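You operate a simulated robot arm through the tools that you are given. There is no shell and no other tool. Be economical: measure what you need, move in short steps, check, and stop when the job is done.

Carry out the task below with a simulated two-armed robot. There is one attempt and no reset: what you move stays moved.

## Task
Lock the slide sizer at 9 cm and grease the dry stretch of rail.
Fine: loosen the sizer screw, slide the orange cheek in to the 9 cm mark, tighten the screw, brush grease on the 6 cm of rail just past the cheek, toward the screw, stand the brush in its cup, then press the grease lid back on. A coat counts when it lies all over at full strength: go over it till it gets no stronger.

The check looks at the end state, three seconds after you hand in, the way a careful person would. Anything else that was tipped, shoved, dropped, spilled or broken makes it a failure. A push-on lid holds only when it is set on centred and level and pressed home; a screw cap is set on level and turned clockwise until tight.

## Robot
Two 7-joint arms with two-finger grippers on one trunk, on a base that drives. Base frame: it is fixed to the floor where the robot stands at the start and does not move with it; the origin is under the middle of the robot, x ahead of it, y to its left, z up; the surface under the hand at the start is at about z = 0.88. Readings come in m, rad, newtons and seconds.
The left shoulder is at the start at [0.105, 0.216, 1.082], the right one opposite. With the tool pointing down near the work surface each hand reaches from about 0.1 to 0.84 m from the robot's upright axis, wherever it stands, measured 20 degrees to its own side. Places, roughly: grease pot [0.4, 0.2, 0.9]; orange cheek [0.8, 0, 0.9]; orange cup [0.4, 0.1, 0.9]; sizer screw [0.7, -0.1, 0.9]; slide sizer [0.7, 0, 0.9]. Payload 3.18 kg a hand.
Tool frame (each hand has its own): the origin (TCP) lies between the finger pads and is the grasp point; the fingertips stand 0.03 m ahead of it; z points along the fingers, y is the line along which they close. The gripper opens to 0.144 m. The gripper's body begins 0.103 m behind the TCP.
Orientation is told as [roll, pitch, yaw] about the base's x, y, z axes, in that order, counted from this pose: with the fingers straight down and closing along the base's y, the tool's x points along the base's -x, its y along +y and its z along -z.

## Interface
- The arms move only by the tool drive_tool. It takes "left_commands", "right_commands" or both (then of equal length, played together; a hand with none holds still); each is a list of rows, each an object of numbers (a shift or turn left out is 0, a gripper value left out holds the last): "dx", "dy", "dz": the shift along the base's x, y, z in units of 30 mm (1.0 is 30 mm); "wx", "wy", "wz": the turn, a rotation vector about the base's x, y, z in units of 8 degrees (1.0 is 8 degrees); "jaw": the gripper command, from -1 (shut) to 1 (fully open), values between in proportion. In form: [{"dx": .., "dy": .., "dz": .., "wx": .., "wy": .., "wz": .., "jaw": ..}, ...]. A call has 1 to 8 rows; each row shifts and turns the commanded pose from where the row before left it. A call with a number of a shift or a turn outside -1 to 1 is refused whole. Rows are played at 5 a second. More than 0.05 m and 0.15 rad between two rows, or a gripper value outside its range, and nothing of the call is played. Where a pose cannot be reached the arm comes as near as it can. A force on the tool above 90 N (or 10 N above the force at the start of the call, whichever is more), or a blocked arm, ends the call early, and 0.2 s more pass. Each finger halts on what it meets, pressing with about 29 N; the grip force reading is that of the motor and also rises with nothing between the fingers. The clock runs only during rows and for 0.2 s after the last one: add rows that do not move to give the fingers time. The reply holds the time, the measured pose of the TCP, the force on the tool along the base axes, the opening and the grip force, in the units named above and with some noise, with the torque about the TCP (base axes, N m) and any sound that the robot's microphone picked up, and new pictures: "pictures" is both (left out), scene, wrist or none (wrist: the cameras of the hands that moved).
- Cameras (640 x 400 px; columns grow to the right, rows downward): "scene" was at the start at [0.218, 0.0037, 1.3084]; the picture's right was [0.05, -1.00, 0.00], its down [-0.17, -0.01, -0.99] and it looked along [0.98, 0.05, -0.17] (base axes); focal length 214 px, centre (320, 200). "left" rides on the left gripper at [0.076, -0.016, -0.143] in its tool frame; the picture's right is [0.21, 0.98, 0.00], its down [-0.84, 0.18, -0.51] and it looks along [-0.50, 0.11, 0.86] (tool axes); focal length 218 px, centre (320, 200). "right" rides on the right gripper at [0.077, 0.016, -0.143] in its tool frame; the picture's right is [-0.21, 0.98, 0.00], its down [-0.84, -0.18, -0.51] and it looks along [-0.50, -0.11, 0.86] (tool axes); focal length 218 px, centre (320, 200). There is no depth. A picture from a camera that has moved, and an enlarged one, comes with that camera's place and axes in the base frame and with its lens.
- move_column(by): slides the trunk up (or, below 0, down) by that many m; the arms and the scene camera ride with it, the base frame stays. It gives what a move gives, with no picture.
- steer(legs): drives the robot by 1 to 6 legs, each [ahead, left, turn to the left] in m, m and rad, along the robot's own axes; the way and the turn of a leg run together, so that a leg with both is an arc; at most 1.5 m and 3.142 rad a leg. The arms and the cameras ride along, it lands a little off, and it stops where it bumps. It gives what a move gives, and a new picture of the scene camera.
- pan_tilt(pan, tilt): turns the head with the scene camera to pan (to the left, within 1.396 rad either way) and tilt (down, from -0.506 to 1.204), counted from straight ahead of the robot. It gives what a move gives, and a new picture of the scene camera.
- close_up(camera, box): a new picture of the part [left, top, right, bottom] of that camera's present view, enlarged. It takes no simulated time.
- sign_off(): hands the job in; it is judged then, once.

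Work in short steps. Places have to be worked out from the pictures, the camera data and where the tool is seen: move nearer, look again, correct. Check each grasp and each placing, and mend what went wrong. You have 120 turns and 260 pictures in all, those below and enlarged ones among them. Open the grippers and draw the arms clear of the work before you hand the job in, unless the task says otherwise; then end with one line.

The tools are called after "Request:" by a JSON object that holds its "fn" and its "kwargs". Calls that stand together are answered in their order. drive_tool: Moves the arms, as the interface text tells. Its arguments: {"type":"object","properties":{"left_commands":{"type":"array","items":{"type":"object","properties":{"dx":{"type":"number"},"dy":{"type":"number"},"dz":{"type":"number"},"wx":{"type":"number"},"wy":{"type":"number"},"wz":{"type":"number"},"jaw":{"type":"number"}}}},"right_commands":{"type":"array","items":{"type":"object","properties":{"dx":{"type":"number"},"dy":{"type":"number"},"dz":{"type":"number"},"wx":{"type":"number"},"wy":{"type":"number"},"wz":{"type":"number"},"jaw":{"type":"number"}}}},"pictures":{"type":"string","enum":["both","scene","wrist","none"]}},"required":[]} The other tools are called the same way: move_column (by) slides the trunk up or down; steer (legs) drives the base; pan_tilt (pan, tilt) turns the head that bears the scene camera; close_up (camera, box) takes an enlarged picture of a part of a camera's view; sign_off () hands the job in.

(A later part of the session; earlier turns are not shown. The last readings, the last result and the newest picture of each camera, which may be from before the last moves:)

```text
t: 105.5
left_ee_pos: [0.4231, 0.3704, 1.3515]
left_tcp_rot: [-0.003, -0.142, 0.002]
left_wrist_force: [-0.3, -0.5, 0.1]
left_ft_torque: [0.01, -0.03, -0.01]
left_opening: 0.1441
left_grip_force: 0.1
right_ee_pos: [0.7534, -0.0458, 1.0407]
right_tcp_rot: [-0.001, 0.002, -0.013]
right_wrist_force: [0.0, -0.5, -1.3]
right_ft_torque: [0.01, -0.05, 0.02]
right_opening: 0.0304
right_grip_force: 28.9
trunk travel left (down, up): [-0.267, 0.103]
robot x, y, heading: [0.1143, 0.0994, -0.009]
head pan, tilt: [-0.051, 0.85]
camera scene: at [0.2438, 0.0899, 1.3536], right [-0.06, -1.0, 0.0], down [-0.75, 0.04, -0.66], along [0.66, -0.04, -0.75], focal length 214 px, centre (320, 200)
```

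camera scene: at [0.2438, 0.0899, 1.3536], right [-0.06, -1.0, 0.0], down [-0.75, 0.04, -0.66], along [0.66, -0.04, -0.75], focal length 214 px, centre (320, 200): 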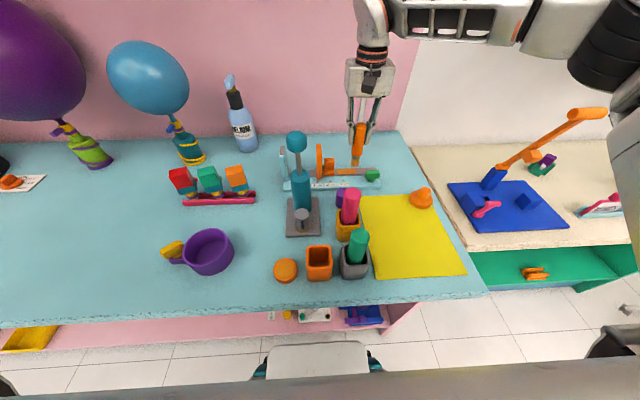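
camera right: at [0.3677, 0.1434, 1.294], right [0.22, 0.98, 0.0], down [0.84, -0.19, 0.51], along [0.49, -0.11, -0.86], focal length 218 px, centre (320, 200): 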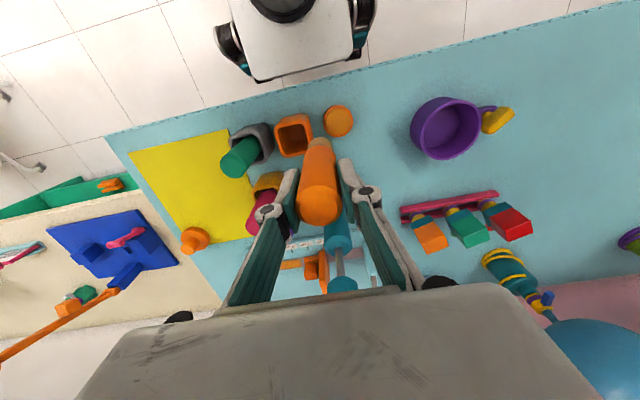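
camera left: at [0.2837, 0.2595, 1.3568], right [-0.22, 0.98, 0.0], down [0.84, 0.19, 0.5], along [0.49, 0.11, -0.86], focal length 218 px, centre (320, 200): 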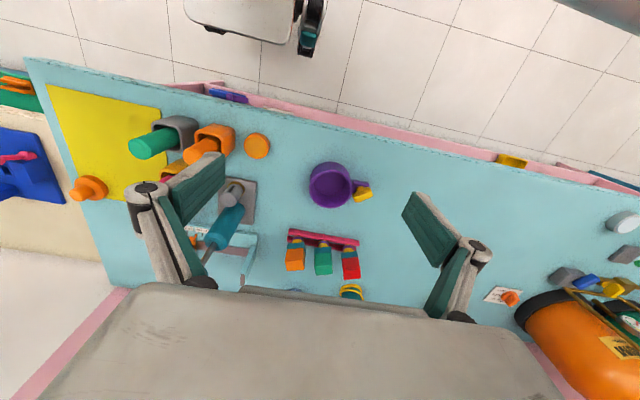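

Now lower to contact (TCP ≈ 1.0045) and do passes in several lanes.

Request:
{"fn": "drive_tool", "kwargs": {"right_commands": [{"dz": -0.7, "dx": 0.1}, {"dz": -0.5}, {"dz": -0.03}, {"dy": 0.4}, {"dy": 0.4}, {"dy": 0.4}, {"dy": 0.28}, {}], "pictures": "none"}}

Request:
{"fn": "drive_tool", "kwargs": {"right_commands": [{"dx": 0.2}, {"dy": -0.4}, {"dy": -0.4}, {"dy": -0.4}, {"dy": -0.3}, {}, {"dx": 0.2}, {"dy": 0.4}], "pictures": "none"}}

Request:
{"fn": "drive_tool", "kwargs": {"right_commands": [{"dy": 0.4}, {"dy": 0.4}, {"dy": 0.3}, {}, {"dx": -0.2}, {"dy": -0.5}, {"dy": -0.5}, {"dy": -0.5}], "pictures": "none"}}

Request:
{"fn": "drive_tool", "kwargs": {"right_commands": [{"dx": -0.2}, {"dy": 0.5}, {"dy": 0.5}, {"dy": 0.5}, {}, {"dz": 0.8}, {"dz": 0.8, "dy": -0.5}, {"dy": -1}], "pictures": "none"}}

Request:
{"fn": "drive_tool", "kwargs": {"right_commands": [{"dy": -1}, {"dy": -0.8}, {}], "pictures": "none"}}

Request:
{"fn": "close_up", "kwargs": {"camera": "scene", "box": [325, 140, 385, 180]}}

Request:
{"fn": "close_up", "kwargs": {"camera": "right", "box": [320, 80, 440, 160]}}

```text
t: 107.3
left_ee_pos: [0.4238, 0.3701, 1.3509]
left_tcp_rot: [-0.004, -0.141, 0.001]
left_wrist_force: [0.1, 0.0, 0.7]
left_ft_torque: [0.0, 0.02, 0.01]
left_opening: 0.144
left_grip_force: 0.1
right_ee_pos: [0.7581, -0.0007, 1.0037]
right_tcp_rot: [0.001, 0.001, -0.012]
right_wrist_force: [0.0, -0.2, -0.8]
right_ft_torque: [-0.06, -0.01, 0.01]
right_opening: 0.0306
right_grip_force: 28.8
trunk travel left (down, up): [-0.267, 0.103]
robot x, y, heading: [0.1127, 0.0964, -0.012]
head pan, tilt: [-0.051, 0.85]
```

```text
t: 109.1
left_ee_pos: [0.4236, 0.372, 1.3508]
left_tcp_rot: [-0.004, -0.141, 0.004]
left_wrist_force: [0.1, 1.0, 0.3]
left_ft_torque: [-0.02, -0.01, 0.03]
left_opening: 0.1439
left_grip_force: 0.1
right_ee_pos: [0.7694, -0.0338, 1.004]
right_tcp_rot: [-0.001, 0.003, -0.012]
right_wrist_force: [0.7, -0.1, -0.5]
right_ft_torque: [-0.04, 0.01, -0.03]
right_opening: 0.0306
right_grip_force: 28.6
trunk travel left (down, up): [-0.267, 0.103]
robot x, y, heading: [0.1146, 0.0992, -0.012]
head pan, tilt: [-0.051, 0.85]
```

```text
t: 110.9
left_ee_pos: [0.4221, 0.3686, 1.3513]
left_tcp_rot: [-0.005, -0.143, 0.002]
left_wrist_force: [-0.4, 0.0, -0.1]
left_ft_torque: [0.0, 0.01, -0.01]
left_opening: 0.144
left_grip_force: 0.1
right_ee_pos: [0.7617, -0.0475, 1.0029]
right_tcp_rot: [0.0, -0.001, -0.012]
right_wrist_force: [0.8, 0.7, -0.5]
right_ft_torque: [0.0, 0.0, -0.04]
right_opening: 0.0303
right_grip_force: 29.4
trunk travel left (down, up): [-0.267, 0.103]
robot x, y, heading: [0.1148, 0.0953, -0.006]
head pan, tilt: [-0.051, 0.85]
```

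```text
t: 112.7
left_ee_pos: [0.4235, 0.3694, 1.3515]
left_tcp_rot: [-0.004, -0.14, 0.001]
left_wrist_force: [0.0, -0.1, 0.1]
left_ft_torque: [0.06, 0.02, 0.0]
left_opening: 0.1439
left_grip_force: 0.0
right_ee_pos: [0.7571, -0.0463, 1.0507]
right_tcp_rot: [0.0, 0.002, -0.012]
right_wrist_force: [-0.2, -0.3, 0.0]
right_ft_torque: [0.04, -0.02, 0.02]
right_opening: 0.0304
right_grip_force: 29.3
trunk travel left (down, up): [-0.267, 0.103]
robot x, y, heading: [0.1131, 0.0955, -0.01]
head pan, tilt: [-0.051, 0.85]
```

```text
t: 113.5
left_ee_pos: [0.4249, 0.3697, 1.3513]
left_tcp_rot: [-0.003, -0.141, 0.003]
left_wrist_force: [-0.5, -1.3, 0.8]
left_ft_torque: [-0.01, 0.0, 0.02]
left_opening: 0.144
left_grip_force: 0.0
right_ee_pos: [0.7566, -0.0995, 1.0505]
right_tcp_rot: [-0.001, 0.0, -0.012]
right_wrist_force: [-0.7, -0.7, -0.9]
right_ft_torque: [0.03, 0.0, 0.03]
right_opening: 0.0305
right_grip_force: 29.2
trunk travel left (down, up): [-0.267, 0.103]
robot x, y, heading: [0.1135, 0.0996, -0.01]
head pan, tilt: [-0.051, 0.85]
```

```text
10.00 times, centred on (355, 160) of scene
camera zoom: at [0.2441, 0.0905, 1.3536], right [-0.06, -1.0, 0.0], down [-0.75, 0.04, -0.66], along [0.66, -0.04, -0.75], focal length 2145 px, centre (-30, 600)
```

zoom: 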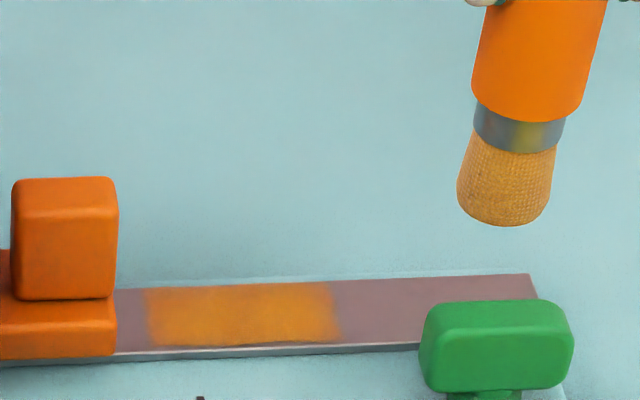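

```text
5.00 times, centred on (380, 120) of right
camera zoom: at [0.6806, -0.0821, 1.1945], right [0.22, 0.98, 0.0], down [0.84, -0.19, 0.51], along [0.49, -0.11, -0.86], focal length 1091 px, centre (20, 600)
```

zoom: 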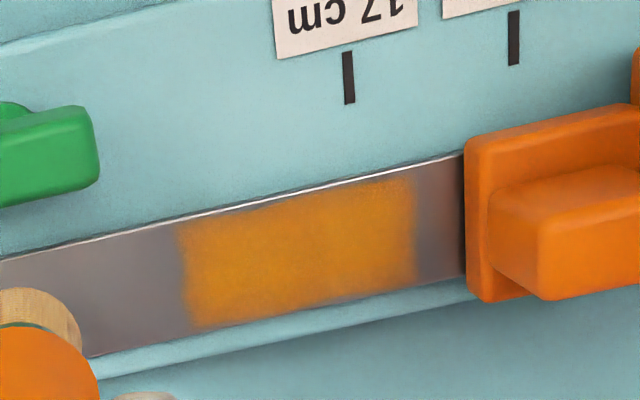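

Those passes read no contact force: the second dip must have slid the brush up slightly. I repeat, lowering until I feel the rail.

Request:
{"fn": "drive_tool", "kwargs": {"right_commands": [{"dy": 1, "dx": 0.05}, {"dy": 0.8}, {"dz": -0.8}, {"dz": -0.8}, {"dz": -0.06}, {"dz": -0.06}, {}], "pictures": "none"}}

```text
t: 115.1
left_ee_pos: [0.4214, 0.3707, 1.3522]
left_tcp_rot: [-0.006, -0.143, 0.003]
left_wrist_force: [0.4, -0.5, 0.5]
left_ft_torque: [-0.02, 0.02, -0.04]
left_opening: 0.1439
left_grip_force: 0.1
right_ee_pos: [0.758, -0.0453, 1.0029]
right_tcp_rot: [0.002, -0.004, -0.013]
right_wrist_force: [-1.6, 0.9, 15.5]
right_ft_torque: [-0.15, 0.09, -0.01]
right_opening: 0.0304
right_grip_force: 28.4
trunk travel left (down, up): [-0.267, 0.103]
robot x, y, heading: [0.1133, 0.0973, -0.004]
head pan, tilt: [-0.051, 0.85]
```

Contact at 15 N. Stroke with this pressure slightly eased.

Request:
{"fn": "drive_tool", "kwargs": {"right_commands": [{"dz": 0.03}, {"dy": 0.4}, {"dy": 0.4}, {"dy": 0.4}, {"dy": 0.28}, {}, {"dx": 0.22}, {"dy": -0.4}], "pictures": "none"}}

Request:
{"fn": "drive_tool", "kwargs": {"right_commands": [{"dy": -0.4}, {"dy": -0.4}, {"dy": -0.3}, {}, {"dx": 0.22}, {"dy": 0.5}, {"dy": 0.5}, {"dy": 0.5}], "pictures": "none"}}

Request:
{"fn": "drive_tool", "kwargs": {"right_commands": [{}, {"dx": -0.22}, {"dy": -0.5}, {"dy": -0.5}, {"dy": -0.5}, {"dx": -0.22}, {"dy": 0.5}, {"dy": 0.5}], "pictures": "none"}}

Request:
{"fn": "drive_tool", "kwargs": {"right_commands": [{"dy": 0.45}, {}, {"dz": 0.8}, {"dz": 0.8, "dy": -0.5}, {"dy": -1}, {"dy": -1}, {"dy": -0.8}, {}], "pictures": "none"}}

Request:
{"fn": "close_up", "kwargs": {"camera": "scene", "box": [325, 140, 385, 180]}}

Request:
{"fn": "close_up", "kwargs": {"camera": "right", "box": [320, 80, 440, 160]}}

```text
t: 116.9
left_ee_pos: [0.4201, 0.372, 1.3517]
left_tcp_rot: [-0.006, -0.144, 0.004]
left_wrist_force: [-0.3, 0.4, 0.1]
left_ft_torque: [-0.02, -0.03, -0.04]
left_opening: 0.1438
left_grip_force: 0.1
right_ee_pos: [0.7622, -0.0085, 1.0017]
right_tcp_rot: [0.002, 0.003, -0.006]
right_wrist_force: [-2.1, 8.3, 11.4]
right_ft_torque: [0.81, 0.3, 0.01]
right_opening: 0.0303
right_grip_force: 29.1
trunk travel left (down, up): [-0.267, 0.103]
robot x, y, heading: [0.116, 0.0953, -0.006]
head pan, tilt: [-0.051, 0.85]
```

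```text
t: 118.7
left_ee_pos: [0.4225, 0.3705, 1.3521]
left_tcp_rot: [-0.004, -0.143, 0.002]
left_wrist_force: [0.4, 0.2, 0.6]
left_ft_torque: [0.0, -0.03, 0.03]
left_opening: 0.144
left_grip_force: 0.0
right_ee_pos: [0.7721, -0.0024, 1.0009]
right_tcp_rot: [-0.001, -0.002, -0.014]
right_wrist_force: [1.6, -8.6, 12.2]
right_ft_torque: [-0.82, -0.16, -0.05]
right_opening: 0.0304
right_grip_force: 29.0
trunk travel left (down, up): [-0.267, 0.103]
robot x, y, heading: [0.1119, 0.0955, -0.009]
head pan, tilt: [-0.051, 0.85]
```

```text
t: 120.5
left_ee_pos: [0.4225, 0.3696, 1.3523]
left_tcp_rot: [-0.004, -0.142, 0.002]
left_wrist_force: [-0.4, -0.3, 0.7]
left_ft_torque: [-0.02, 0.03, 0.04]
left_opening: 0.1442
left_grip_force: 0.0
right_ee_pos: [0.7575, -0.0176, 1.0013]
right_tcp_rot: [0.0, 0.0, -0.014]
right_wrist_force: [0.5, -5.2, 7.5]
right_ft_torque: [-0.49, -0.07, -0.05]
right_opening: 0.03
right_grip_force: 28.7
trunk travel left (down, up): [-0.267, 0.103]
robot x, y, heading: [0.1131, 0.0963, -0.007]
head pan, tilt: [-0.051, 0.85]
```

```text
t: 122.3
left_ee_pos: [0.423, 0.3708, 1.3516]
left_tcp_rot: [-0.006, -0.141, 0.002]
left_wrist_force: [-0.3, 0.1, 0.1]
left_ft_torque: [0.02, -0.05, 0.02]
left_opening: 0.1439
left_grip_force: 0.0
right_ee_pos: [0.759, -0.102, 1.0481]
right_tcp_rot: [0.001, -0.001, -0.011]
right_wrist_force: [0.8, 0.6, 0.7]
right_ft_torque: [-0.04, -0.04, 0.0]
right_opening: 0.0302
right_grip_force: 28.8
trunk travel left (down, up): [-0.267, 0.103]
robot x, y, heading: [0.1099, 0.0974, -0.008]
head pan, tilt: [-0.051, 0.85]
```

```text
10.00 times, centred on (355, 160) of scene
camera zoom: at [0.244, 0.0909, 1.3536], right [-0.06, -1.0, 0.0], down [-0.75, 0.04, -0.66], along [0.66, -0.04, -0.75], focal length 2145 px, centre (-30, 600)
```

zoom: 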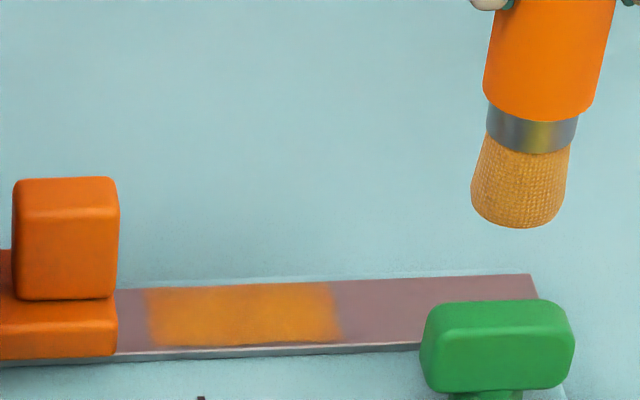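

```text
5.00 times, centred on (380, 120) of right
camera zoom: at [0.6826, -0.0845, 1.1918], right [0.22, 0.98, 0.0], down [0.84, -0.19, 0.51], along [0.49, -0.11, -0.86], focal length 1091 px, centre (20, 600)
```

zoom: 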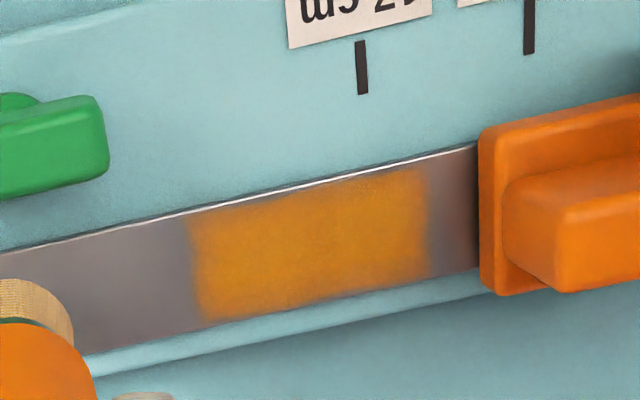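

The coat is unchanged after fresh grease: full strength. Now I return the brush to above its cup.

Request:
{"fn": "drive_tool", "kwargs": {"right_commands": [{"dx": -1, "dz": 0.3, "dy": 0.3}, {"dx": -1, "dz": 0.7}, {"dx": -1, "dz": 1}, {"dx": -1, "dz": 1}, {"dx": -1, "dz": 0.3}, {"dx": -1}, {"dx": -1}, {"dx": -1}], "pictures": "none"}}

Request:
{"fn": "drive_tool", "kwargs": {"right_commands": [{"dx": -1}, {"dx": -1, "dy": 1}, {"dx": -0.2, "dy": 1}, {"dy": 1}, {"dy": 1}, {"dy": 1}, {"dy": 0.8}, {}], "pictures": "both"}}

Request:
{"fn": "close_up", "kwargs": {"camera": "scene", "box": [250, 160, 390, 290]}}

```text
t: 124.1
left_ee_pos: [0.4234, 0.37, 1.3516]
left_tcp_rot: [-0.004, -0.141, 0.002]
left_wrist_force: [0.5, -0.3, -0.1]
left_ft_torque: [0.01, -0.01, 0.03]
left_opening: 0.1442
left_grip_force: 0.0
right_ee_pos: [0.5172, -0.0925, 1.1479]
right_tcp_rot: [0.0, -0.001, -0.016]
right_wrist_force: [0.0, 0.6, 0.0]
right_ft_torque: [-0.02, 0.0, 0.0]
right_opening: 0.0302
right_grip_force: 29.3
trunk travel left (down, up): [-0.267, 0.103]
robot x, y, heading: [0.1159, 0.0953, -0.006]
head pan, tilt: [-0.051, 0.85]
```

```text
t: 125.9
left_ee_pos: [0.4239, 0.3698, 1.3524]
left_tcp_rot: [-0.003, -0.141, 0.004]
left_wrist_force: [-0.9, -0.6, 0.3]
left_ft_torque: [0.04, 0.03, -0.01]
left_opening: 0.1442
left_grip_force: 0.1
right_ee_pos: [0.4526, 0.0801, 1.1471]
right_tcp_rot: [-0.001, 0.002, -0.014]
right_wrist_force: [-0.8, -1.0, 0.8]
right_ft_torque: [0.01, 0.04, 0.01]
right_opening: 0.03
right_grip_force: 28.3
trunk travel left (down, up): [-0.267, 0.103]
robot x, y, heading: [0.1114, 0.0949, -0.007]
head pan, tilt: [-0.051, 0.85]
camera scene: at [0.244, 0.0897, 1.3536], right [-0.06, -1.0, 0.0], down [-0.75, 0.04, -0.66], along [0.66, -0.04, -0.75], focal length 214 px, centre (320, 200)
camera right: at [0.376, 0.0982, 1.2908], right [0.22, 0.97, 0.0], down [0.84, -0.19, 0.51], along [0.49, -0.11, -0.86], focal length 218 px, centre (320, 200)
```

scene: 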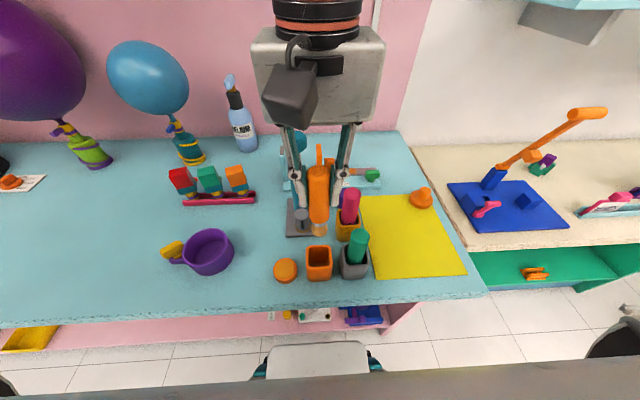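
right: 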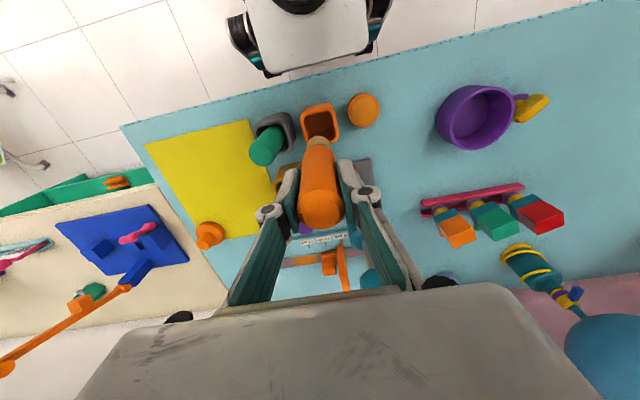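

```text
3.08 times, centred on (320, 225) of scene
camera zoom: at [0.244, 0.0897, 1.3536], right [-0.06, -1.0, 0.0], down [-0.75, 0.04, -0.66], along [0.66, -0.04, -0.75], focal length 660 px, centre (320, 123)
```

zoom: 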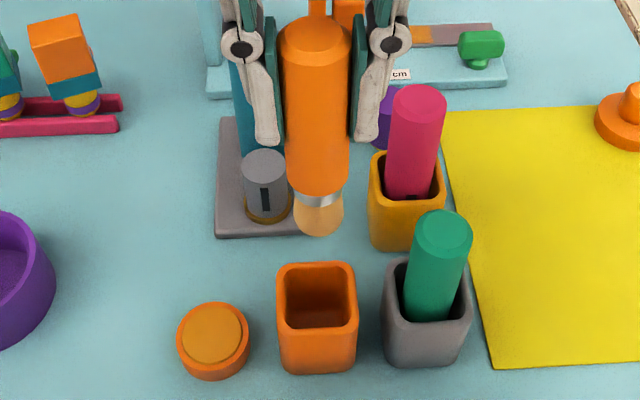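

Cup opening centre at about (0.447, 0.079). Move above it and descend to just over the rim.

Request:
{"fn": "drive_tool", "kwargs": {"right_commands": [{"dx": -0.16, "dz": -0.8}, {"dz": -0.9}, {"dz": -0.8}, {}], "pictures": "none"}}

Request:
{"fn": "close_up", "kwargs": {"camera": "scene", "box": [270, 200, 370, 290]}}

Request:
{"fn": "close_up", "kwargs": {"camera": "right", "box": [240, 60, 400, 180]}}

```text
t: 126.9
left_ee_pos: [0.4235, 0.3687, 1.3515]
left_tcp_rot: [-0.005, -0.142, 0.002]
left_wrist_force: [-0.2, -0.4, 0.5]
left_ft_torque: [-0.02, 0.0, 0.03]
left_opening: 0.1441
left_grip_force: 0.1
right_ee_pos: [0.4468, 0.0806, 1.0734]
right_tcp_rot: [0.0, 0.003, -0.011]
right_wrist_force: [0.7, -0.7, -0.1]
right_ft_torque: [0.03, 0.0, -0.02]
right_opening: 0.0301
right_grip_force: 29.2
trunk travel left (down, up): [-0.267, 0.103]
robot x, y, heading: [0.1098, 0.0978, -0.007]
head pan, tilt: [-0.051, 0.85]
```

```text
4.44 times, centred on (320, 245) of scene
camera zoom: at [0.2437, 0.0904, 1.3536], right [-0.06, -1.0, 0.0], down [-0.75, 0.04, -0.66], along [0.66, -0.04, -0.75], focal length 953 px, centre (320, 0)
```

zoom: 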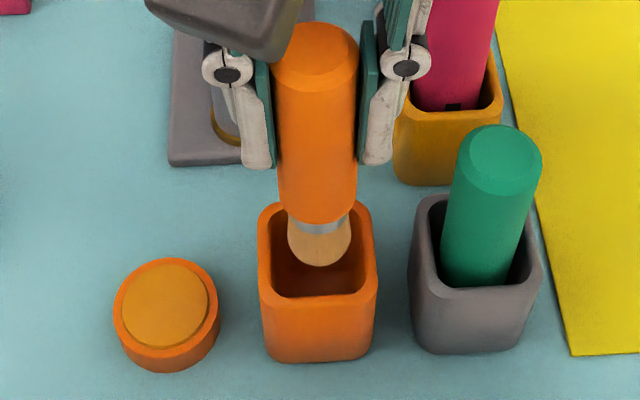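

```text
3.33 times, centred on (320, 120) of right
camera zoom: at [0.3712, 0.0988, 1.2154], right [0.22, 0.98, 0.0], down [0.84, -0.19, 0.51], along [0.49, -0.11, -0.86], focal length 728 px, centre (320, 467)
```

zoom: 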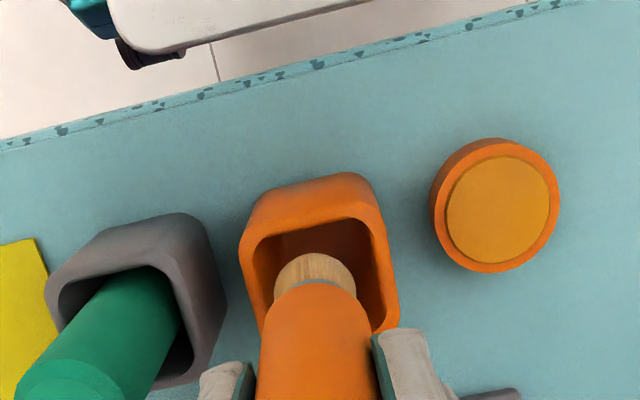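

Well centred. Descend slowly into the cup.

Request:
{"fn": "drive_tool", "kwargs": {"right_commands": [{"dz": -0.6}, {"dz": -0.6}, {"dz": -0.6}, {"dz": -0.5}, {"dz": -0.2}, {}], "pictures": "none"}}

Request:
{"fn": "close_up", "kwargs": {"camera": "scene", "box": [270, 200, 370, 290]}}

```text
t: 128.3
left_ee_pos: [0.4243, 0.3698, 1.353]
left_tcp_rot: [-0.002, -0.14, 0.002]
left_wrist_force: [-0.3, -0.9, 0.4]
left_ft_torque: [-0.02, 0.02, 0.03]
left_opening: 0.144
left_grip_force: 0.0
right_ee_pos: [0.4485, 0.0806, 0.997]
right_tcp_rot: [0.0, -0.001, -0.014]
right_wrist_force: [0.8, -0.5, -0.5]
right_ft_torque: [0.01, 0.01, -0.02]
right_opening: 0.0299
right_grip_force: 29.2
trunk travel left (down, up): [-0.267, 0.103]
robot x, y, heading: [0.1167, 0.0951, -0.01]
head pan, tilt: [-0.051, 0.85]
```

```text
4.44 times, centred on (320, 245) of scene
camera zoom: at [0.244, 0.0904, 1.3536], right [-0.06, -1.0, 0.0], down [-0.75, 0.04, -0.66], along [0.66, -0.04, -0.75], focal length 953 px, centre (320, 0)
```

zoom: 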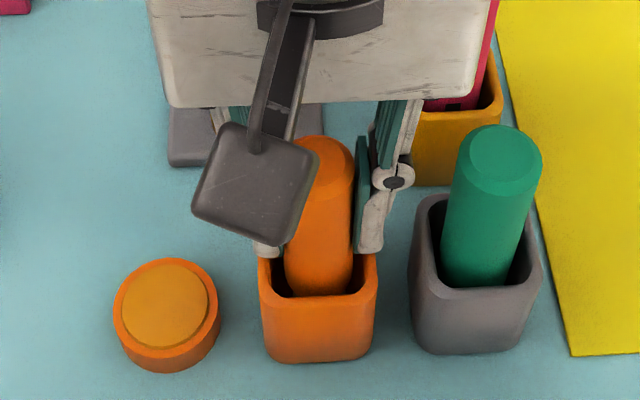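

In the cup; lower gently to the floor, then release.

Request:
{"fn": "drive_tool", "kwargs": {"right_commands": [{"dz": -0.1}, {"dz": -0.08}, {"jaw": -0.5}, {"jaw": -0.3}, {"jaw": -0.1}, {}], "pictures": "none"}}

Request:
{"fn": "drive_tool", "kwargs": {"right_commands": [{"dz": 0.5}, {"dz": 1}, {"dz": 1}, {"dz": 1}, {"dz": 1}, {"dx": 0, "dy": -1}, {"dy": -1}, {"dy": -1}], "pictures": "both"}}

Request:
{"fn": "close_up", "kwargs": {"camera": "scene", "box": [270, 200, 370, 290]}}

```text
t: 129.7
left_ee_pos: [0.4248, 0.3701, 1.3513]
left_tcp_rot: [-0.003, -0.143, 0.002]
left_wrist_force: [-1.4, 0.8, -0.5]
left_ft_torque: [0.01, 0.01, 0.01]
left_opening: 0.144
left_grip_force: 0.0
right_ee_pos: [0.4484, 0.0801, 0.9921]
right_tcp_rot: [-0.001, 0.0, -0.011]
right_wrist_force: [0.4, 0.0, 0.2]
right_ft_torque: [0.02, 0.01, 0.02]
right_opening: 0.0649
right_grip_force: 0.0
trunk travel left (down, up): [-0.267, 0.103]
robot x, y, heading: [0.1122, 0.1002, -0.009]
head pan, tilt: [-0.051, 0.85]
```

```text
t: 131.5
left_ee_pos: [0.4247, 0.3691, 1.352]
left_tcp_rot: [-0.003, -0.14, 0.002]
left_wrist_force: [0.1, -0.3, 0.1]
left_ft_torque: [0.03, 0.01, 0.02]
left_opening: 0.1442
left_grip_force: 0.0
right_ee_pos: [0.4491, -0.0097, 1.1268]
right_tcp_rot: [0.0, 0.002, -0.013]
right_wrist_force: [-0.2, -0.1, -0.1]
right_ft_torque: [0.06, 0.0, 0.0]
right_opening: 0.0647
right_grip_force: 0.1
trunk travel left (down, up): [-0.267, 0.103]
robot x, y, heading: [0.1118, 0.1009, -0.008]
head pan, tilt: [-0.051, 0.85]
camera scene: at [0.2439, 0.0888, 1.3536], right [-0.06, -1.0, 0.0], down [-0.75, 0.05, -0.66], along [0.66, -0.04, -0.75], focal length 214 px, centre (320, 200)
camera right: at [0.3721, 0.007, 1.2704], right [0.22, 0.98, 0.0], down [0.84, -0.19, 0.51], along [0.49, -0.11, -0.86], focal length 218 px, centre (320, 200)
```

scene: 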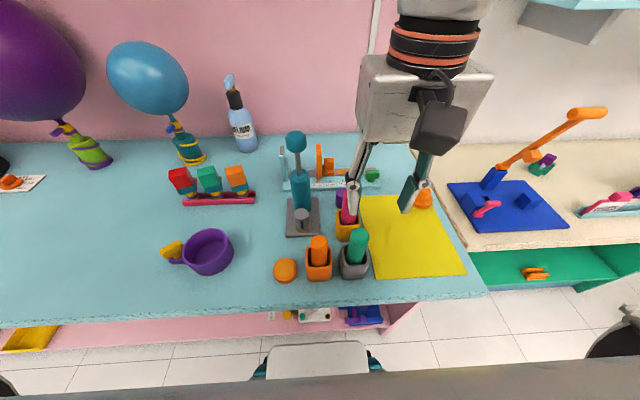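
right: 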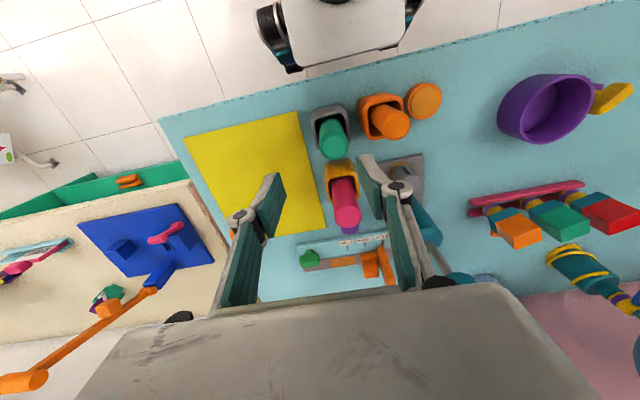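

```text
4.44 times, centred on (320, 245) of scene
camera zoom: at [0.2439, 0.0888, 1.3536], right [-0.06, -1.0, 0.0], down [-0.75, 0.05, -0.66], along [0.66, -0.04, -0.75], focal length 953 px, centre (320, 0)
```

zoom: 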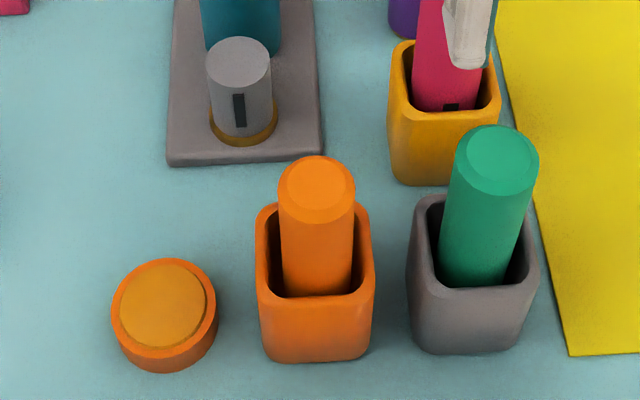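

Brush stands in its cup. Next the lid at about (0.637, -0.23): I bring the hand over it and look.

Request:
{"fn": "drive_tool", "kwargs": {"right_commands": [{"dy": -1}, {"dy": -1}, {"dy": -1, "dx": 0.8}, {"dy": -1, "dx": 0.8}, {"dy": -1, "dx": 1}, {"dy": -1, "dx": 1}, {"dy": -1, "dx": 1}, {"dx": 1}], "pictures": "wrist"}}

Request:
{"fn": "close_up", "kwargs": {"camera": "scene", "box": [380, 160, 460, 220]}}

Request:
{"fn": "close_up", "kwargs": {"camera": "right", "box": [240, 90, 400, 210]}}

```text
t: 133.3
left_ee_pos: [0.4246, 0.372, 1.3496]
left_tcp_rot: [-0.006, -0.141, 0.002]
left_wrist_force: [0.1, -0.7, -0.2]
left_ft_torque: [-0.02, 0.02, 0.04]
left_opening: 0.144
left_grip_force: 0.0
right_ee_pos: [0.618, -0.2189, 1.1275]
right_tcp_rot: [-0.002, 0.003, -0.013]
right_wrist_force: [0.3, 0.2, -0.4]
right_ft_torque: [-0.04, 0.02, 0.0]
right_opening: 0.0649
right_grip_force: 0.1
trunk travel left (down, up): [-0.267, 0.103]
robot x, y, heading: [0.1123, 0.0965, -0.011]
head pan, tilt: [-0.051, 0.85]
camera right: at [0.5411, -0.2014, 1.2706], right [0.22, 0.98, 0.0], down [0.84, -0.19, 0.51], along [0.49, -0.11, -0.86], focal length 218 px, centre (320, 200)
```

right: 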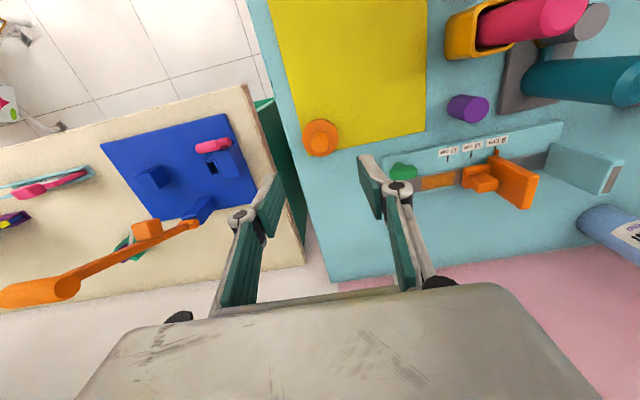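

```text
6.67 times, centred on (420, 190) of scene
camera zoom: at [0.2449, 0.0914, 1.3534], right [-0.06, -1.0, 0.0], down [-0.75, 0.04, -0.66], along [0.66, -0.04, -0.75], focal length 1430 px, centre (-347, 267)
```

zoom: 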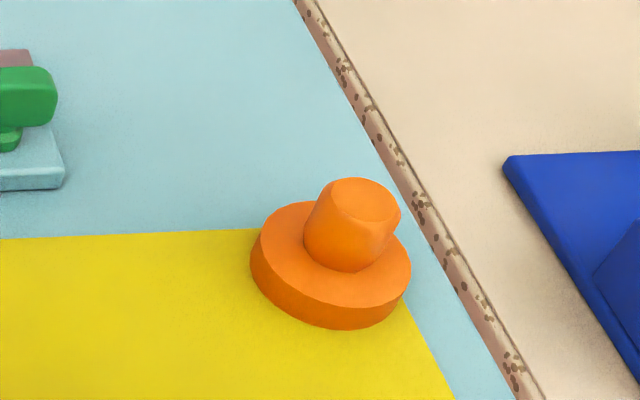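

```text
3.33 times, centred on (320, 150) of right
camera zoom: at [0.5411, -0.2014, 1.2706], right [0.22, 0.98, 0.0], down [0.84, -0.19, 0.51], along [0.49, -0.11, -0.86], focal length 728 px, centre (320, 367)
```

zoom: 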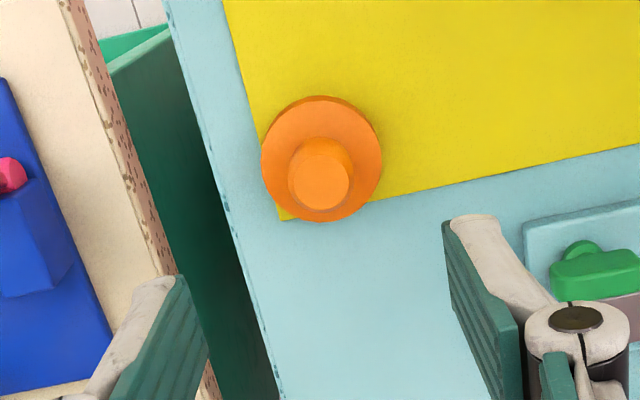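

Lid lies knob-up, knob about (0.638, -0.224), top z ≈ 0.929. I align and descend partway.

Request:
{"fn": "drive_tool", "kwargs": {"right_commands": [{"dx": 0.66, "dy": -0.15, "dz": -0.8}, {"dz": -1}, {"dz": -1}, {"dz": -1}, {"dz": -0.7}, {}], "pictures": "none"}}

Request:
{"fn": "close_up", "kwargs": {"camera": "scene", "box": [380, 150, 460, 220]}}

Request:
{"fn": "close_up", "kwargs": {"camera": "right", "box": [220, 90, 420, 240]}}

```text
t: 134.7
left_ee_pos: [0.4232, 0.3698, 1.3518]
left_tcp_rot: [-0.003, -0.142, 0.002]
left_wrist_force: [-0.6, 0.6, 0.5]
left_ft_torque: [-0.06, -0.02, -0.07]
left_opening: 0.144
left_grip_force: 0.1
right_ee_pos: [0.6354, -0.2223, 0.9927]
right_tcp_rot: [-0.002, -0.001, -0.013]
right_wrist_force: [-0.1, -0.2, 0.5]
right_ft_torque: [-0.03, -0.02, -0.04]
right_opening: 0.065
right_grip_force: 0.0
trunk travel left (down, up): [-0.267, 0.103]
robot x, y, heading: [0.112, 0.0964, -0.009]
head pan, tilt: [-0.051, 0.85]
```

```text
5.71 times, centred on (420, 185) of scene
camera zoom: at [0.2438, 0.0905, 1.3536], right [-0.06, -1.0, 0.0], down [-0.75, 0.04, -0.66], along [0.66, -0.04, -0.75], focal length 1226 px, centre (-251, 286)
```

zoom: 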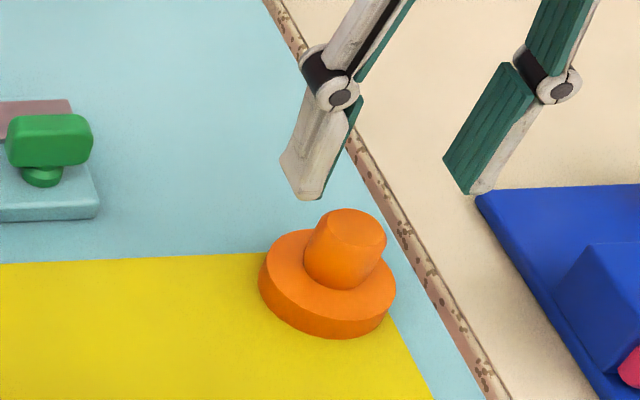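

```text
2.67 times, centred on (320, 165) of right
camera zoom: at [0.5597, -0.2051, 1.1362], right [0.22, 0.98, 0.0], down [0.84, -0.19, 0.51], along [0.49, -0.11, -0.86], focal length 582 px, centre (320, 293)
```

zoom: 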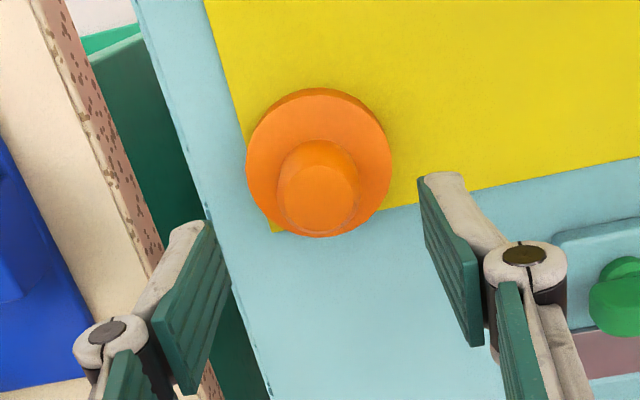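

Aligned. Descend to TCP 0.935 and grip the knob.

Request:
{"fn": "drive_tool", "kwargs": {"right_commands": [{"dz": -0.8}, {"dz": -0.8}, {"dz": -0.32}, {"jaw": -0.4}, {"jaw": -0.7}, {"jaw": -0.9}, {}], "pictures": "none"}}

Request:
{"fn": "close_up", "kwargs": {"camera": "scene", "box": [380, 150, 460, 220]}}

Request:
{"fn": "close_up", "kwargs": {"camera": "right", "box": [220, 90, 420, 240]}}

```text
t: 136.3
left_ee_pos: [0.4227, 0.3695, 1.3508]
left_tcp_rot: [-0.002, -0.142, 0.001]
left_wrist_force: [-0.1, 0.1, -0.1]
left_ft_torque: [0.02, 0.04, 0.02]
left_opening: 0.1441
left_grip_force: 0.1
right_ee_pos: [0.6347, -0.2226, 0.9358]
right_tcp_rot: [0.0, -0.001, -0.015]
right_wrist_force: [-1.1, -3.4, 7.3]
right_ft_torque: [-0.09, 0.01, -0.03]
right_opening: 0.0497
right_grip_force: 29.3
trunk travel left (down, up): [-0.267, 0.103]
robot x, y, heading: [0.113, 0.0997, -0.004]
head pan, tilt: [-0.051, 0.85]
```

```text
5.71 times, centred on (420, 185) of scene
camera zoom: at [0.2434, 0.0903, 1.3537], right [-0.06, -1.0, 0.0], down [-0.75, 0.04, -0.66], along [0.66, -0.04, -0.75], focal length 1226 px, centre (-251, 286)
```

zoom: 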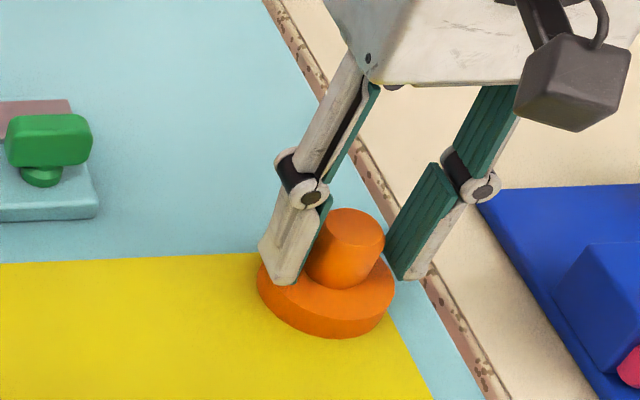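

```text
2.67 times, centred on (320, 165) of right
camera zoom: at [0.559, -0.2057, 1.079], right [0.22, 0.98, 0.0], down [0.84, -0.19, 0.51], along [0.5, -0.11, -0.86], focal length 582 px, centre (320, 293)
```

zoom: 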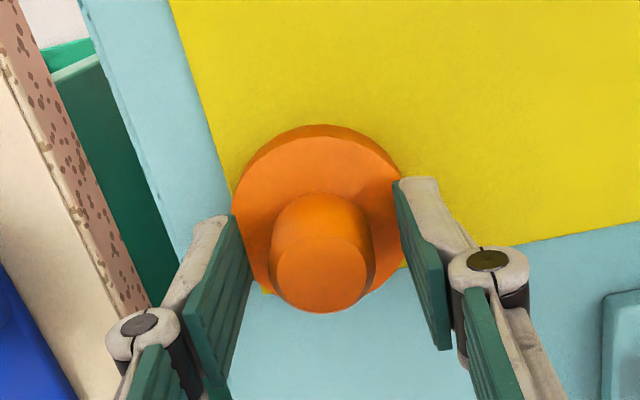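

The tips caught the disc's rim (opening 49.7 mm) rather than the knob. I open, rise 1.3 cm, and grip the knob itself.

Request:
{"fn": "drive_tool", "kwargs": {"right_commands": [{"jaw": -0.1}, {"jaw": -0.1, "dz": 0.25}, {"dz": 0.25}, {}, {"jaw": -0.5}, {"jaw": -0.7}, {"jaw": -0.9}, {}], "pictures": "none"}}

Request:
{"fn": "close_up", "kwargs": {"camera": "scene", "box": [380, 150, 460, 220]}}

Request:
{"fn": "close_up", "kwargs": {"camera": "right", "box": [220, 90, 420, 240]}}

```text
t: 138.1
left_ee_pos: [0.4228, 0.3716, 1.3516]
left_tcp_rot: [-0.005, -0.142, 0.002]
left_wrist_force: [-0.2, -0.2, 0.5]
left_ft_torque: [0.02, 0.02, 0.0]
left_opening: 0.1442
left_grip_force: 0.2
right_ee_pos: [0.6363, -0.224, 0.9506]
right_tcp_rot: [0.0, -0.003, -0.014]
right_wrist_force: [-0.4, -1.5, 8.8]
right_ft_torque: [-0.09, 0.03, 0.0]
right_opening: 0.0342
right_grip_force: 28.9
trunk travel left (down, up): [-0.267, 0.103]
robot x, y, heading: [0.1128, 0.0929, -0.008]
head pan, tilt: [-0.051, 0.85]
```

```text
5.71 times, centred on (420, 185) of scene
camera zoom: at [0.2433, 0.0905, 1.3537], right [-0.06, -1.0, 0.0], down [-0.75, 0.04, -0.66], along [0.66, -0.04, -0.75], focal length 1226 px, centre (-251, 286)
```

zoom: 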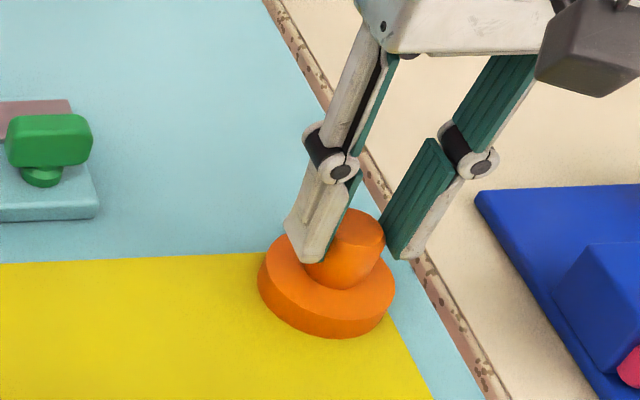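

```text
2.67 times, centred on (320, 165) of right
camera zoom: at [0.5593, -0.2059, 1.0941], right [0.22, 0.98, 0.0], down [0.84, -0.19, 0.51], along [0.5, -0.11, -0.86], focal length 582 px, centre (320, 293)
```

zoom: 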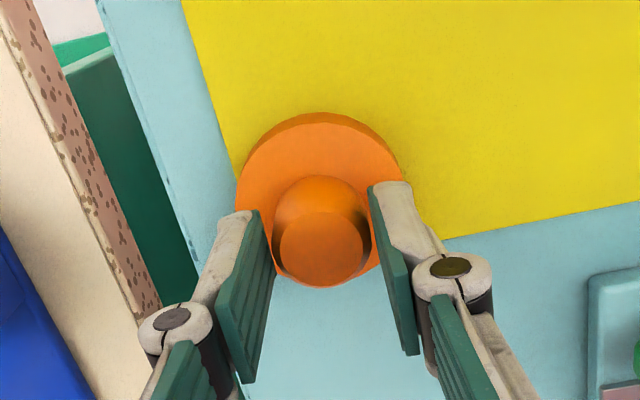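

Now it grips the knob (34 mm). Lift a little and check the lid comes level.

Request:
{"fn": "drive_tool", "kwargs": {"right_commands": [{"dz": 0.4}, {"dz": 0.8}, {"dz": 0.8}, {}], "pictures": "none"}}

Request:
{"fn": "close_up", "kwargs": {"camera": "scene", "box": [370, 130, 460, 210]}}

Request:
{"fn": "close_up", "kwargs": {"camera": "right", "box": [220, 90, 420, 240]}}

```text
t: 139.1
left_ee_pos: [0.4235, 0.3708, 1.3506]
left_tcp_rot: [-0.004, -0.141, 0.002]
left_wrist_force: [-0.1, -0.9, 0.2]
left_ft_torque: [0.04, 0.02, -0.01]
left_opening: 0.1441
left_grip_force: 0.0
right_ee_pos: [0.6343, -0.2234, 1.0088]
right_tcp_rot: [0.0, 0.003, -0.013]
right_wrist_force: [0.1, -0.2, -0.4]
right_ft_torque: [-0.02, 0.03, 0.0]
right_opening: 0.0071
right_grip_force: 0.0
trunk travel left (down, up): [-0.267, 0.103]
robot x, y, heading: [0.114, 0.0934, -0.008]
head pan, tilt: [-0.051, 0.85]
```

```text
5.00 times, centred on (415, 170) of scene
camera zoom: at [0.2443, 0.0902, 1.3535], right [-0.06, -1.0, 0.0], down [-0.75, 0.04, -0.66], along [0.66, -0.04, -0.75], focal length 1072 px, centre (-155, 350)
```

zoom: 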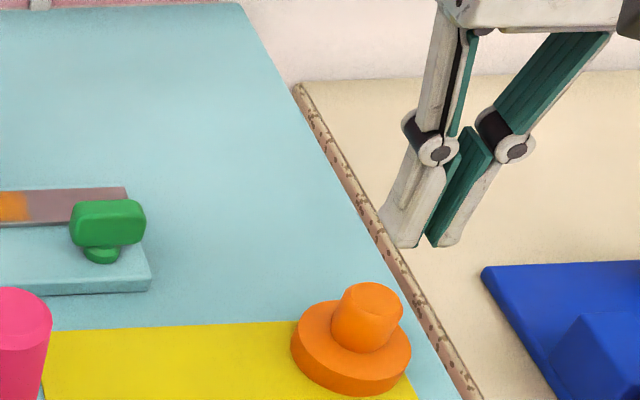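

```text
2.67 times, centred on (320, 165) of right
camera zoom: at [0.5593, -0.2058, 1.1531], right [0.22, 0.98, 0.0], down [0.84, -0.19, 0.51], along [0.49, -0.11, -0.86], focal length 582 px, centre (320, 293)
```

zoom: 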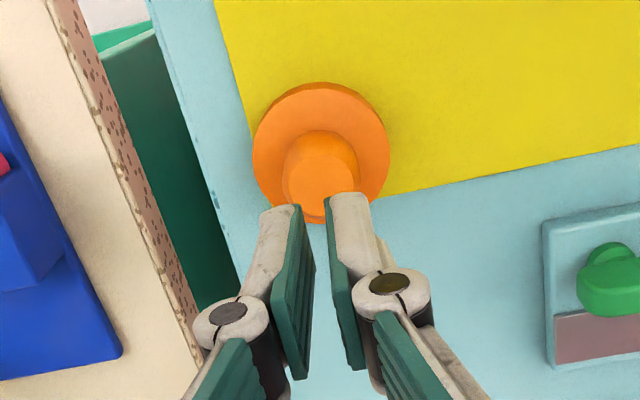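

The knob slipped out (lid still in place). I refine: knob at (0.634, -0.222), top 0.932. I grip again lower, fully shut command.

Request:
{"fn": "drive_tool", "kwargs": {"right_commands": [{"jaw": -0.2}, {"jaw": -0.2, "dz": -0.6}, {"dz": -0.8}, {"dz": -0.75, "dy": 0.03}, {}, {"jaw": -0.6}, {"jaw": -1}, {}], "pictures": "none"}}

Request:
{"fn": "close_up", "kwargs": {"camera": "scene", "box": [390, 160, 450, 210]}}

Request:
{"fn": "close_up", "kwargs": {"camera": "right", "box": [220, 90, 420, 240]}}

```text
t: 140.9
left_ee_pos: [0.4225, 0.3703, 1.3527]
left_tcp_rot: [-0.003, -0.141, 0.003]
left_wrist_force: [-0.1, -0.3, -0.6]
left_ft_torque: [0.01, 0.0, 0.0]
left_opening: 0.144
left_grip_force: 0.0
right_ee_pos: [0.6356, -0.223, 0.9467]
right_tcp_rot: [0.001, 0.0, -0.014]
right_wrist_force: [0.1, -2.5, 8.0]
right_ft_torque: [-0.07, -0.01, -0.02]
right_opening: 0.0389
right_grip_force: 29.4
trunk travel left (down, up): [-0.267, 0.103]
robot x, y, heading: [0.112, 0.0968, -0.007]
head pan, tilt: [-0.051, 0.85]
```

```text
8.00 times, centred on (420, 185) of scene
camera zoom: at [0.2434, 0.0904, 1.3537], right [-0.06, -1.0, 0.0], down [-0.75, 0.04, -0.66], along [0.66, -0.04, -0.75], focal length 1716 px, centre (-480, 320)
```

zoom: 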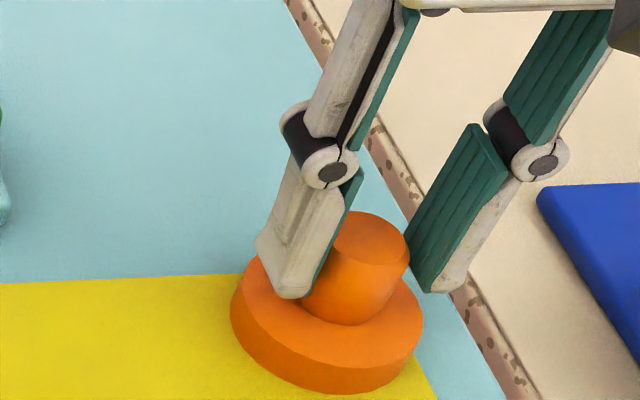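

```text
2.67 times, centred on (320, 165) of right
camera zoom: at [0.5595, -0.2051, 1.0893], right [0.22, 0.98, 0.0], down [0.84, -0.19, 0.51], along [0.5, -0.11, -0.86], focal length 582 px, centre (320, 293)
```

zoom: 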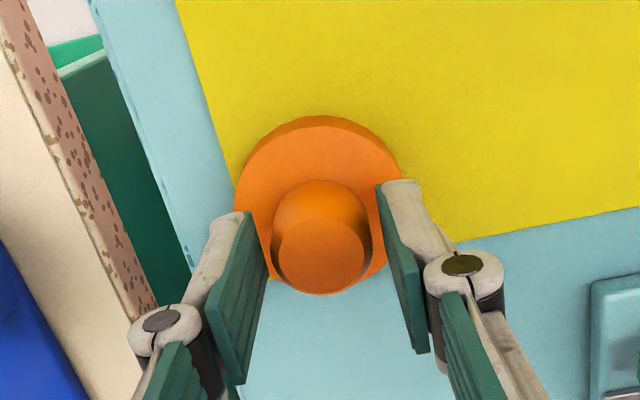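

The closing width tracks the height exactly like a cone, so the knob can't be pinched; I'll grip the lid by its vertical rim instead, with the fingers closing along x (more room later at the pot). I open, rise, and turn -90°.

Request:
{"fn": "drive_tool", "kwargs": {"right_commands": [{"jaw": -0.1}, {"jaw": -0.1, "dz": 0.8}, {"dz": 0.8, "jaw": 0.12}, {"wz": -1}, {"wz": -1}, {"wz": -1}, {"wz": -1}, {"wz": -1}], "pictures": "none"}}

Request:
{"fn": "drive_tool", "kwargs": {"right_commands": [{"wz": -1}, {"wz": -1}, {"wz": -1}, {"wz": -1}, {"wz": -1}, {"wz": -1}, {"wz": -0.15}, {}], "pictures": "both"}}

Request:
{"fn": "close_up", "kwargs": {"camera": "right", "box": [220, 90, 420, 240]}}

```text
t: 142.7
left_ee_pos: [0.4238, 0.3695, 1.3514]
left_tcp_rot: [-0.004, -0.141, 0.003]
left_wrist_force: [0.8, 0.9, -0.7]
left_ft_torque: [-0.04, 0.01, 0.01]
left_opening: 0.1439
left_grip_force: 0.0
right_ee_pos: [0.635, -0.2226, 0.992]
right_tcp_rot: [-0.001, 0.0, -0.715]
right_wrist_force: [0.7, -0.4, -1.1]
right_ft_torque: [0.02, -0.02, 0.02]
right_opening: 0.0808
right_grip_force: 0.0
trunk travel left (down, up): [-0.267, 0.103]
robot x, y, heading: [0.1135, 0.0906, -0.009]
head pan, tilt: [-0.051, 0.85]
```

```text
t: 144.5
left_ee_pos: [0.423, 0.3694, 1.3519]
left_tcp_rot: [-0.002, -0.141, 0.002]
left_wrist_force: [-0.3, -0.3, 0.5]
left_ft_torque: [0.0, -0.01, -0.01]
left_opening: 0.1439
left_grip_force: 0.1
right_ee_pos: [0.6343, -0.223, 0.9931]
right_tcp_rot: [-0.001, 0.001, -1.57]
right_wrist_force: [-0.2, 0.7, -0.4]
right_ft_torque: [-0.01, -0.05, 0.0]
right_opening: 0.0808
right_grip_force: 0.1
trunk travel left (down, up): [-0.267, 0.103]
robot x, y, heading: [0.1119, 0.097, -0.01]
head pan, tilt: [-0.051, 0.85]
camera scene: at [0.244, 0.0904, 1.3536], right [-0.06, -1.0, 0.0], down [-0.75, 0.04, -0.66], along [0.66, -0.04, -0.75], focal length 214 px, centre (320, 200)
camera right: at [0.6518, -0.1458, 1.1367], right [0.98, -0.21, 0.0], down [-0.18, -0.84, 0.51], along [-0.11, -0.5, -0.86], focal length 218 px, centre (320, 200)
```

scene: 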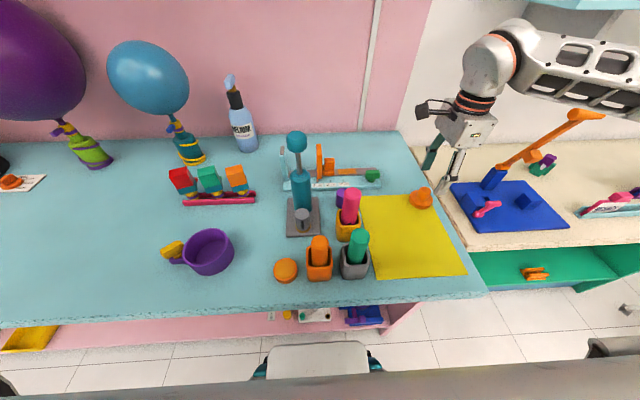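
right: 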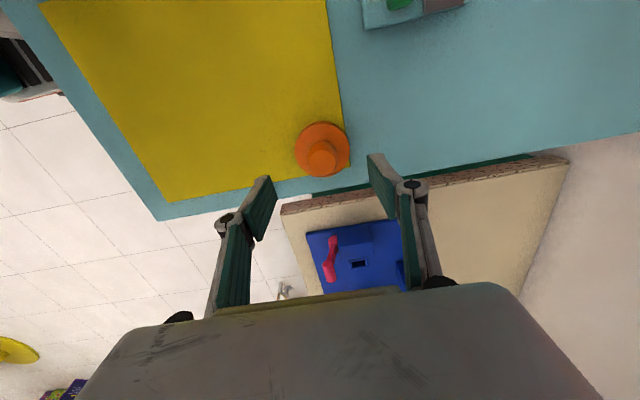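

```text
2.67 times, centred on (320, 165) of right
camera zoom: at [0.6518, -0.1458, 1.1367], right [0.98, -0.21, 0.0], down [-0.18, -0.84, 0.51], along [-0.11, -0.5, -0.86], focal length 582 px, centre (320, 293)
```

zoom: 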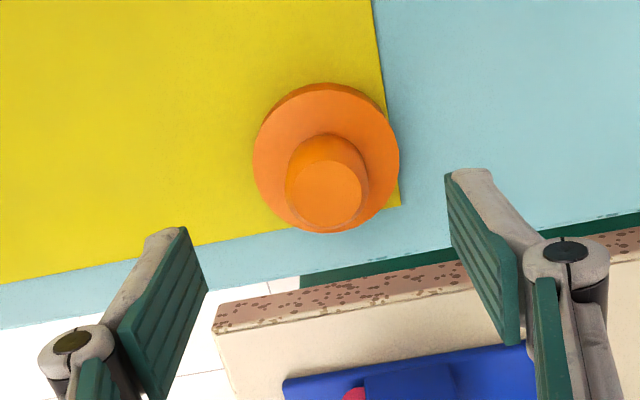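

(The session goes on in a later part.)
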